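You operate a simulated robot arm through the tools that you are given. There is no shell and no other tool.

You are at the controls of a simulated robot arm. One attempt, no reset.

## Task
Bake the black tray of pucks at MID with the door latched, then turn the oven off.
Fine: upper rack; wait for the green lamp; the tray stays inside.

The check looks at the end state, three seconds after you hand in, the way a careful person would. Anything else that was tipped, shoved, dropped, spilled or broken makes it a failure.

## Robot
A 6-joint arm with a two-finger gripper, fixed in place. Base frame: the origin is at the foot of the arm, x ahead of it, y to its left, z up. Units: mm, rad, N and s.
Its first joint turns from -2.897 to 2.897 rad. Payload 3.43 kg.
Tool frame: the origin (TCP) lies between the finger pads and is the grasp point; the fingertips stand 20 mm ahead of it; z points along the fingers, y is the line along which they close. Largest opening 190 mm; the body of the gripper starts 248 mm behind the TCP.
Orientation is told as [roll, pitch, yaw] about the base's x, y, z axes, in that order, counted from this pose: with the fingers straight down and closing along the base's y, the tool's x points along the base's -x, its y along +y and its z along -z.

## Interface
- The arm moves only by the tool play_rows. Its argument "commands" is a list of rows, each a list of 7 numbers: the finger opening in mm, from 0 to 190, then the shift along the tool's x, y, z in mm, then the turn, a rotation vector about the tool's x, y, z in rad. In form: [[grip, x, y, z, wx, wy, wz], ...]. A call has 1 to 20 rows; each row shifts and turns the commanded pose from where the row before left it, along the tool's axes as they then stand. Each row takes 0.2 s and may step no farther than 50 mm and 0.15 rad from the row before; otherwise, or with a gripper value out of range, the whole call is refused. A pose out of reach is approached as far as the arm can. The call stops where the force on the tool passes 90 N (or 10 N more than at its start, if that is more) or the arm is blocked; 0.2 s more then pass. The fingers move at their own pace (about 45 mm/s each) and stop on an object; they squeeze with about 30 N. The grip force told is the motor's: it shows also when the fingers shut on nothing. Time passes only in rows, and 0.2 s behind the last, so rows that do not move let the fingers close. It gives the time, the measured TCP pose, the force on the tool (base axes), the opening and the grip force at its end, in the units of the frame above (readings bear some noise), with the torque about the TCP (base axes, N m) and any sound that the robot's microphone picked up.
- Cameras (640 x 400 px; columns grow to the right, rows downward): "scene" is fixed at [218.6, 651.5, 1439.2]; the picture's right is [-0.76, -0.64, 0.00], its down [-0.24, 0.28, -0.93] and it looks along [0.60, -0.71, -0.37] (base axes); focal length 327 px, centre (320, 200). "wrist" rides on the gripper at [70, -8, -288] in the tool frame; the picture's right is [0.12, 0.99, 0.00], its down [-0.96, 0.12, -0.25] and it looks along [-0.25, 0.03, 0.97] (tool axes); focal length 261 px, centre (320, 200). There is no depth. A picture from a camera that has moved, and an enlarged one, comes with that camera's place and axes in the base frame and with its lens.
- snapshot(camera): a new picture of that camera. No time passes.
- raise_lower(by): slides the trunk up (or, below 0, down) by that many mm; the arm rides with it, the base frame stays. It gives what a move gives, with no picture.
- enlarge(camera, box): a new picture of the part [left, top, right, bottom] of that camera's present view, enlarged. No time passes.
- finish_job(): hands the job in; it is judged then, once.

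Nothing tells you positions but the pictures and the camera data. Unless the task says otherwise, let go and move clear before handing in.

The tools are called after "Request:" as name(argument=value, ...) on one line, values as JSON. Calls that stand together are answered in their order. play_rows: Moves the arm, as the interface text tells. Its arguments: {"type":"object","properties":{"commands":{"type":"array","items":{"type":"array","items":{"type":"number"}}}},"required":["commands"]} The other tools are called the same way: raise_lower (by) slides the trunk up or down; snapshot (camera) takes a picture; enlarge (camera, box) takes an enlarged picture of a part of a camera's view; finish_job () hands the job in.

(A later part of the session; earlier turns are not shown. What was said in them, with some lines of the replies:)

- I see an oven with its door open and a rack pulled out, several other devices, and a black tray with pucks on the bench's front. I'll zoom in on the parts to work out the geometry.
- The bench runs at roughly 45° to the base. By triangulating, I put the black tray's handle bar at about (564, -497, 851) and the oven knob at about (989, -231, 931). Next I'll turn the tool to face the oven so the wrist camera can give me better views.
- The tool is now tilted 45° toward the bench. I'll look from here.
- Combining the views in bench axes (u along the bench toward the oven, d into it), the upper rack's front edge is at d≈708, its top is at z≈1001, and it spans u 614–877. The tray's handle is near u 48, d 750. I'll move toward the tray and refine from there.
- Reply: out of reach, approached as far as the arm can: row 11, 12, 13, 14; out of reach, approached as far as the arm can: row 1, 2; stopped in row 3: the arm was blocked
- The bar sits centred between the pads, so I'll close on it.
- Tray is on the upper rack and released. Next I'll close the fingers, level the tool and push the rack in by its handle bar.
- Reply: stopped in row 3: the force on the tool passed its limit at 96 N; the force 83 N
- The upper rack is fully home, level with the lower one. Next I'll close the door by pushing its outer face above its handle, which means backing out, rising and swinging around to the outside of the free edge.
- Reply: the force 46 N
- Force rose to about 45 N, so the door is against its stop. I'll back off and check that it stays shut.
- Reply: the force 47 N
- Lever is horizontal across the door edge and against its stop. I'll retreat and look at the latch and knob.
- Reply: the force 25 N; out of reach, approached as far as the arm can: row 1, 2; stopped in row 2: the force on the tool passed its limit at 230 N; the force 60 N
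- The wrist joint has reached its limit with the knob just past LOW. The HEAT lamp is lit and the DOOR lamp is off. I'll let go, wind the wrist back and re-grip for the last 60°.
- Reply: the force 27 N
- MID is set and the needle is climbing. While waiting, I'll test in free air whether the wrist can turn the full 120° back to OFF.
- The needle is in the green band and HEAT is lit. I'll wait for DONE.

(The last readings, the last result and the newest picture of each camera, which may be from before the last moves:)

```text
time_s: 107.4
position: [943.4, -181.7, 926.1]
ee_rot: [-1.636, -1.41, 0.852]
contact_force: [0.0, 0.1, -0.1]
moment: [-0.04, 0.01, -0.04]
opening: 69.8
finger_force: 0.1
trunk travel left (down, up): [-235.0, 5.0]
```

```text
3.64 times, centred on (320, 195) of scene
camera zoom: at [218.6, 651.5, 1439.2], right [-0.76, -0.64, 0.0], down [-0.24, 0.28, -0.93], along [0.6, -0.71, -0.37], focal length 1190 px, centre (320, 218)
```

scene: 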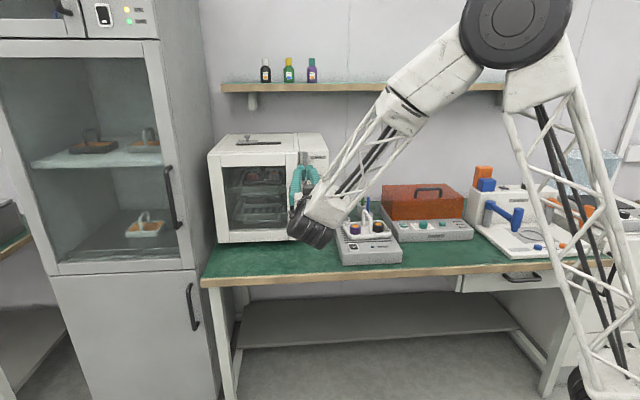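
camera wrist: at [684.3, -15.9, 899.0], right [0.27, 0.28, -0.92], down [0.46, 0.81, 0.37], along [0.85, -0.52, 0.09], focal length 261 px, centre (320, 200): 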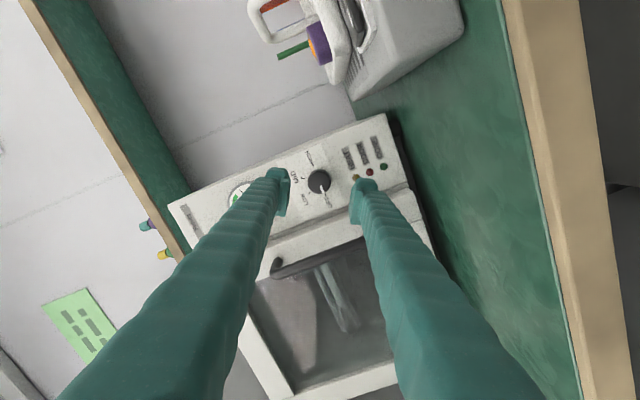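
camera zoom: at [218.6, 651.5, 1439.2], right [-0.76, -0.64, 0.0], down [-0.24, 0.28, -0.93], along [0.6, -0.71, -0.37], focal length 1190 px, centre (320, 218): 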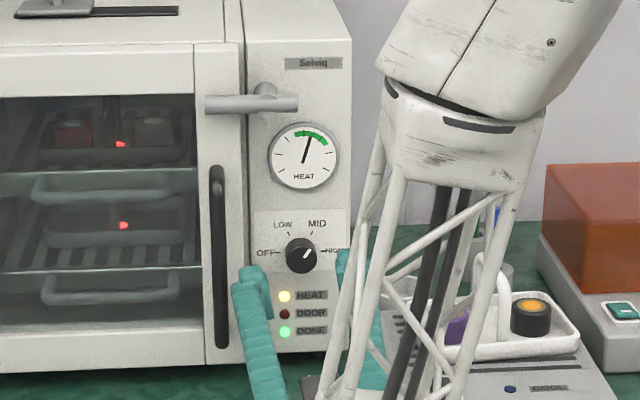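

DONE is lit green. I'll re-grip the knob and turn it 120° back to OFF.

Request:
play_rows(commands=[[70, 1.5, -2, 20, 0, 0, 0], [70, 0, 0, 20, 0, 0, 0], [70, 0, 0, 16, 0, 0, 0], [70, 0, 0, 8, 0, 0, 0], [70, 0, 0, 0, 0, 0, 0], [0, 0, 0, 0, 0, 0, 0], [0, 0, 0, 0, 0, 0, 0], [0, 0, 0, 0, 0, 0, 0], [0, 0, 0, 0, 0, 0, 0]])

Request:
enlarge(camera="wrist", box=[240, 90, 400, 240])

```text
time_s: 108.6
position: [982.5, -224.3, 925.4]
ee_rot: [-1.617, -1.404, 0.838]
contact_force: [-85.2, 67.8, 7.4]
moment: [-0.15, -0.99, 6.53]
opening: 70.2
finger_force: 0.0
trunk travel left (down, up): [-235.0, 5.0]
stopped in row 5: the force on the tool passed its limit at 98 N (the readings are from after the stop); the commanded pose is now the measured one
```

```text
2.67 times, centred on (320, 165) of wrist
camera zoom: at [765.6, -35.7, 854.3], right [0.68, 0.68, -0.28], down [0.01, 0.37, 0.93], along [0.74, -0.63, 0.25], focal length 695 px, centre (320, 293)
```

zoom: 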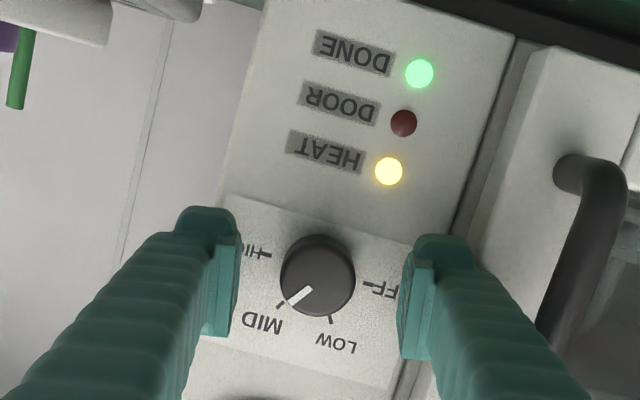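

Request:
play_rows(commands=[[70, 0, 0, -20, 0, 0, 0], [50, 0, 0, 0, 0, 0, 0], [50, 0, 0, 0, 0, 0, 0], [50, 0, 0, 0, 0, 0, 0]])

Request:
enlarge(camera="wrist", box=[240, 90, 400, 240])

Request:
enlarge(camera="scene", box=[200, 125, 350, 250])

```text
time_s: 109.6
position: [971.1, -216.7, 921.8]
ee_rot: [-1.606, -1.406, 0.823]
contact_force: [0.5, 0.4, -0.3]
moment: [0.0, 0.01, 0.06]
opening: 50.0
finger_force: 0.1
trunk travel left (down, up): [-235.0, 5.0]
```

```text
2.67 times, centred on (320, 165) of wrist
camera zoom: at [755.6, -26.8, 852.2], right [0.68, 0.68, -0.28], down [0.01, 0.37, 0.93], along [0.73, -0.64, 0.24], focal length 695 px, centre (320, 293)
```

zoom: 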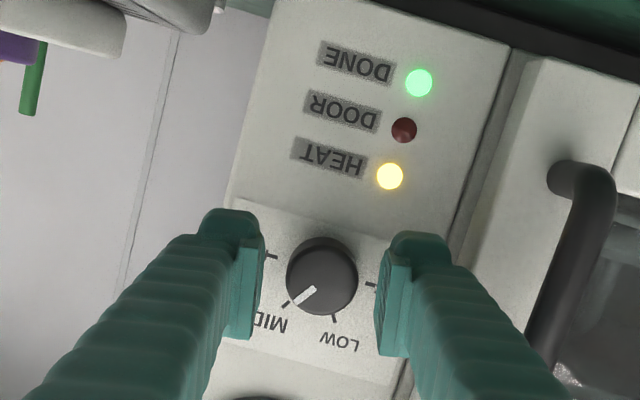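

```text
3.20 times, centred on (275, 188) of scene
camera zoom: at [218.6, 651.5, 1439.2], right [-0.76, -0.64, 0.0], down [-0.24, 0.28, -0.93], along [0.6, -0.71, -0.37], focal length 1047 px, centre (464, 240)
```

zoom: 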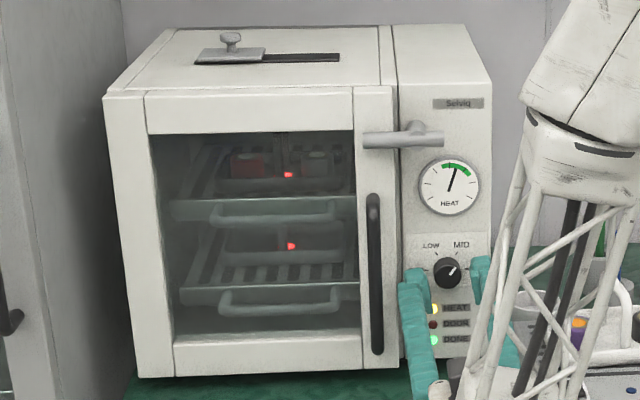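

Request:
play_rows(commands=[[50, -3.4, 1.8, 0, 0, 0, 0], [50, 0, 0, 8, 0, 0, 0], [50, 0, 0, 6, 0, 0, 0], [50, 0, 0, 5, 0, 0, 0], [50, 0, 0, 0, 0, 0, 0]])

Request:
enlarge(camera="wrist", box=[240, 90, 400, 240])

```text
time_s: 110.8
position: [987.4, -227.2, 925.8]
ee_rot: [-1.606, -1.406, 0.816]
contact_force: [0.5, 0.7, -0.1]
moment: [-0.01, 0.01, -0.04]
opening: 50.0
finger_force: 0.0
trunk travel left (down, up): [-235.0, 5.0]
```

```text
2.67 times, centred on (320, 165) of wrist
camera zoom: at [770.0, -38.6, 855.6], right [0.68, 0.68, -0.28], down [0.01, 0.37, 0.93], along [0.73, -0.64, 0.24], focal length 695 px, centre (320, 293)
```

zoom: 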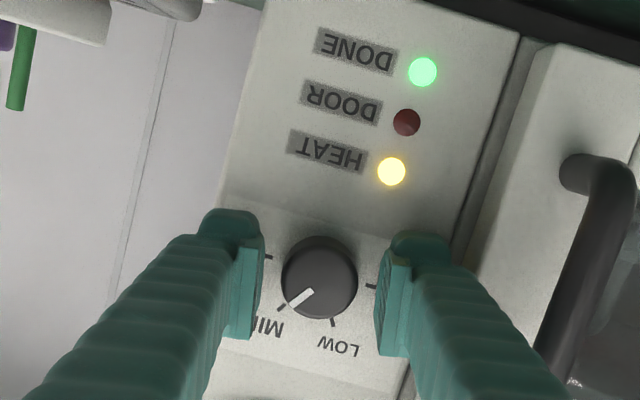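

Request:
play_rows(commands=[[0, 0, 0, 0, 0, 0, 0], [0, 0, 0, 0, 0, 0, 0], [0, 0, 0, 0, 0, 0, 0], [0, 0, 0, 0, 0, 0, 0], [0, 0, 0, 0, 0, 0, -0.15], [0, 0, 0, 0, 0, 0, -0.15], [0, 0, 0, 0, 0, 0, -0.15], [0, 0, 0, 0, 0, 0, -0.15], [0, 0, 0, 0, 0, 0, -0.15], [0, 0, 0, 0, 0, 0, -0.15], [0, 0, 0, 0, 0, 0, -0.147]])

Request:
enlarge(camera="wrist", box=[240, 90, 400, 240])

```text
time_s: 113.2
position: [985.6, -228.0, 925.9]
ee_rot: [-1.577, -0.36, 0.788]
contact_force: [18.4, -7.4, 3.7]
moment: [-0.01, 0.0, 0.09]
opening: 32.7
finger_force: 44.7
trunk travel left (down, up): [-235.0, 5.0]
```

```text
2.67 times, centred on (320, 165) of wrist
camera zoom: at [735.4, -72.8, 906.3], right [0.17, 0.16, -0.97], down [0.49, 0.84, 0.23], along [0.85, -0.52, 0.06], focal length 695 px, centre (320, 293)
```

zoom: 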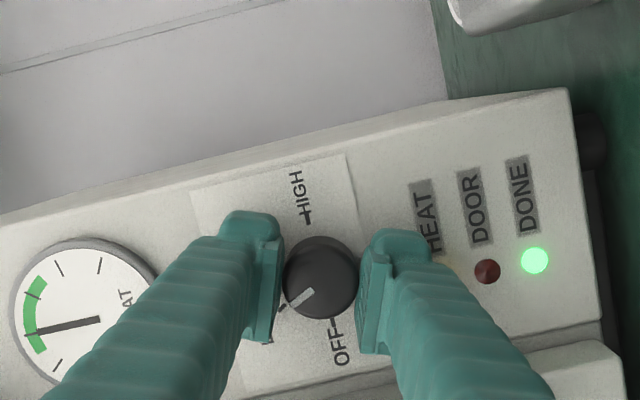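

Knob is back at LOW without trouble, so I'll continue the last 60° to OFF.

Request:
play_rows(commands=[[0, 0, 0, 0, 0, 0, -0.15], [0, 0, 0, 0, 0, 0, -0.15], [0, 0, 0, 0, 0, 0, -0.15], [0, 0, 0, 0, 0, 0, -0.15], [0, 0, 0, 0, 0, 0, -0.15], [0, 0, 0, 0, 0, 0, -0.15], [0, 0, 0, 0, 0, 0, -0.147], [0, 0, 0, 0, 0, 0, 0]])

Request:
enlarge(camera="wrist", box=[240, 90, 400, 240])

Request:
enlarge(camera="scene", box=[280, 140, 360, 250])

```text
time_s: 115.0
position: [986.2, -227.5, 923.7]
ee_rot: [-1.576, 0.687, 0.781]
contact_force: [1.5, 0.4, -11.0]
moment: [0.07, 0.09, -0.03]
opening: 32.8
finger_force: 45.0
trunk travel left (down, up): [-235.0, 5.0]
```

```text
2.67 times, centred on (320, 165) of wrist
camera zoom: at [749.0, -58.6, 973.8], right [-0.51, -0.51, -0.69], down [0.3, 0.65, -0.7], along [0.81, -0.56, -0.17], focal length 695 px, centre (320, 293)
```

zoom: 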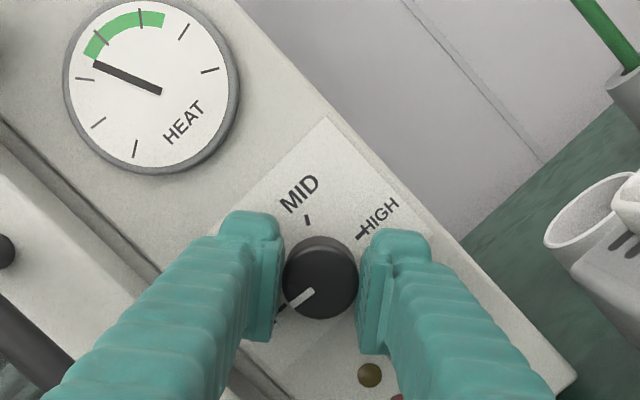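

```text
3.64 times, centred on (320, 195) of scene
camera zoom: at [218.6, 651.5, 1439.2], right [-0.76, -0.64, 0.0], down [-0.24, 0.28, -0.93], along [0.6, -0.71, -0.37], focal length 1190 px, centre (320, 218)
```

zoom: 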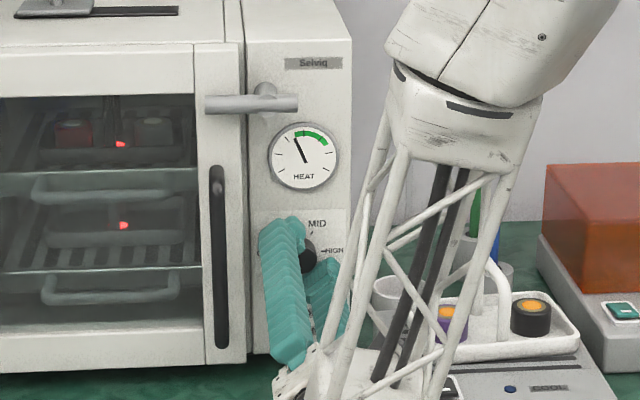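

Request:
play_rows(commands=[[50, 0, 0, 0, 0, 0, 0], [50, 0, 0, 0, 0, 0, 0], [50, 0, 0, 0, 0, 0, 0], [50, 0, 0, -15, 0, 0, 0], [50, 0, 0, -30, 0, 0, 0], [50, 0, 0, -45, 0, 0, 0], [50, 0, 0, -45, 0, 0, 0], [50, 0, 0, -45, 0, 0, 0], [50, 0, 0, -45, 0, 0, 0], [50, 0, 0, 0, 0, 0, 0]])

Request:
snapshot(camera="wrist")

Request:
snapshot(camera="scene")

Request:
enlarge(camera="scene", box=[200, 125, 350, 250])

Request:
enlarge(camera="wrist", box=[220, 70, 420, 230])

```text
time_s: 117.2
position: [829.6, -68.5, 923.3]
ee_rot: [-1.579, 0.686, 0.78]
contact_force: [0.2, 0.2, 0.2]
moment: [0.01, 0.0, 0.02]
opening: 50.1
finger_force: 0.1
trunk travel left (down, up): [-235.0, 5.0]
```

```text
taken
camera wrist: at [591.4, 101.6, 971.6], right [-0.51, -0.51, -0.69], down [0.3, 0.65, -0.7], along [0.81, -0.57, -0.17], focal length 261 px, centre (320, 200)
```

wrist: 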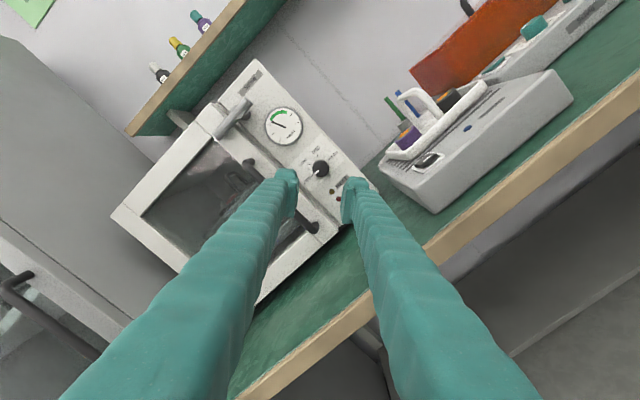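

```text
taken
```

scene: 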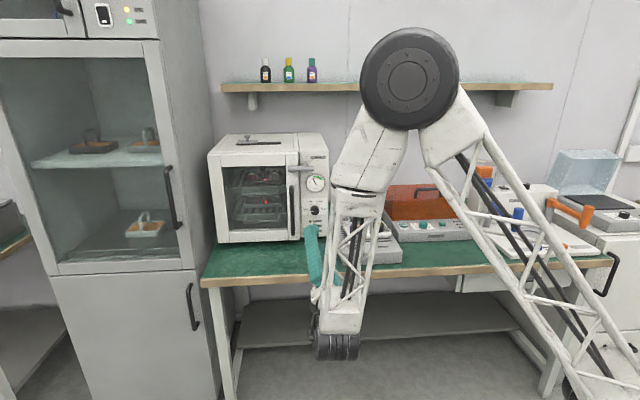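

```text
3.20 times, centred on (275, 188) of scene
camera zoom: at [218.6, 651.5, 1439.2], right [-0.76, -0.64, 0.0], down [-0.24, 0.28, -0.93], along [0.6, -0.71, -0.37], focal length 1047 px, centre (464, 240)
```

zoom: 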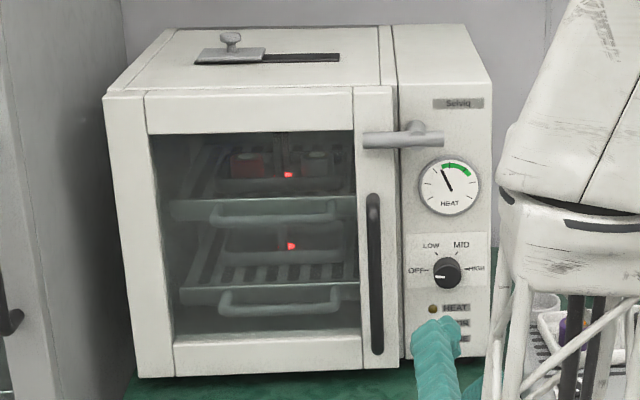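

```text
2.50 times, centred on (320, 150) of wrist
camera zoom: at [591.4, 101.6, 971.6], right [-0.51, -0.51, -0.69], down [0.3, 0.65, -0.7], along [0.81, -0.57, -0.17], focal length 652 px, centre (320, 325)
```

zoom: 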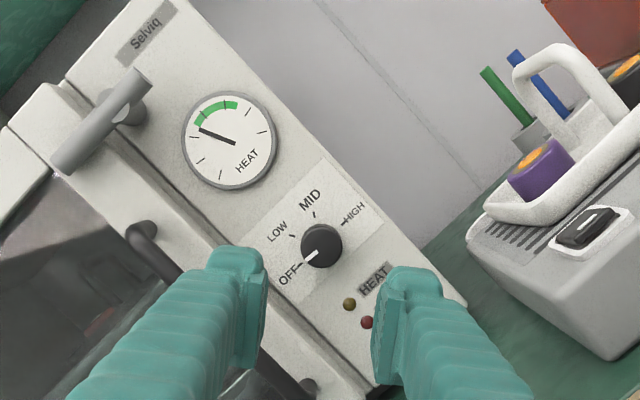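

The knob points at OFF and the HEAT lamp is out. The door is shut with the lever across it, the black tray is on the upper rack, and the arm is clear. I'm handing in.

Request:
finish_job()

```text
The job is handed in.
```

The black tray of pucks was baked at MID on the upper rack until the green DONE lamp lit. It is still inside, the door is latched and the oven is turned off. I've handed the job in, and no result came back with the hand-in.

These points might matter to the check:

- **Start of the bake:** the knob sat at LOW for about 7 seconds before reaching MID, because the wrist hit its joint limit and I had to re-grip. The needle was still below the green band then.
- **High forces:** hitting that joint limit while holding the knob pushed the force to 230 N. A fingertip also pressed near the door's edge at about 98 N during the final re-grip. I saw no damage from either.
- **Lower rack:** the empty tray already there was heated along with the black one, and the indicator dots on both trays turned from white to red.
- **Other equipment:** I didn't touch anything else on the bench, or the vent slider on top of the oven.
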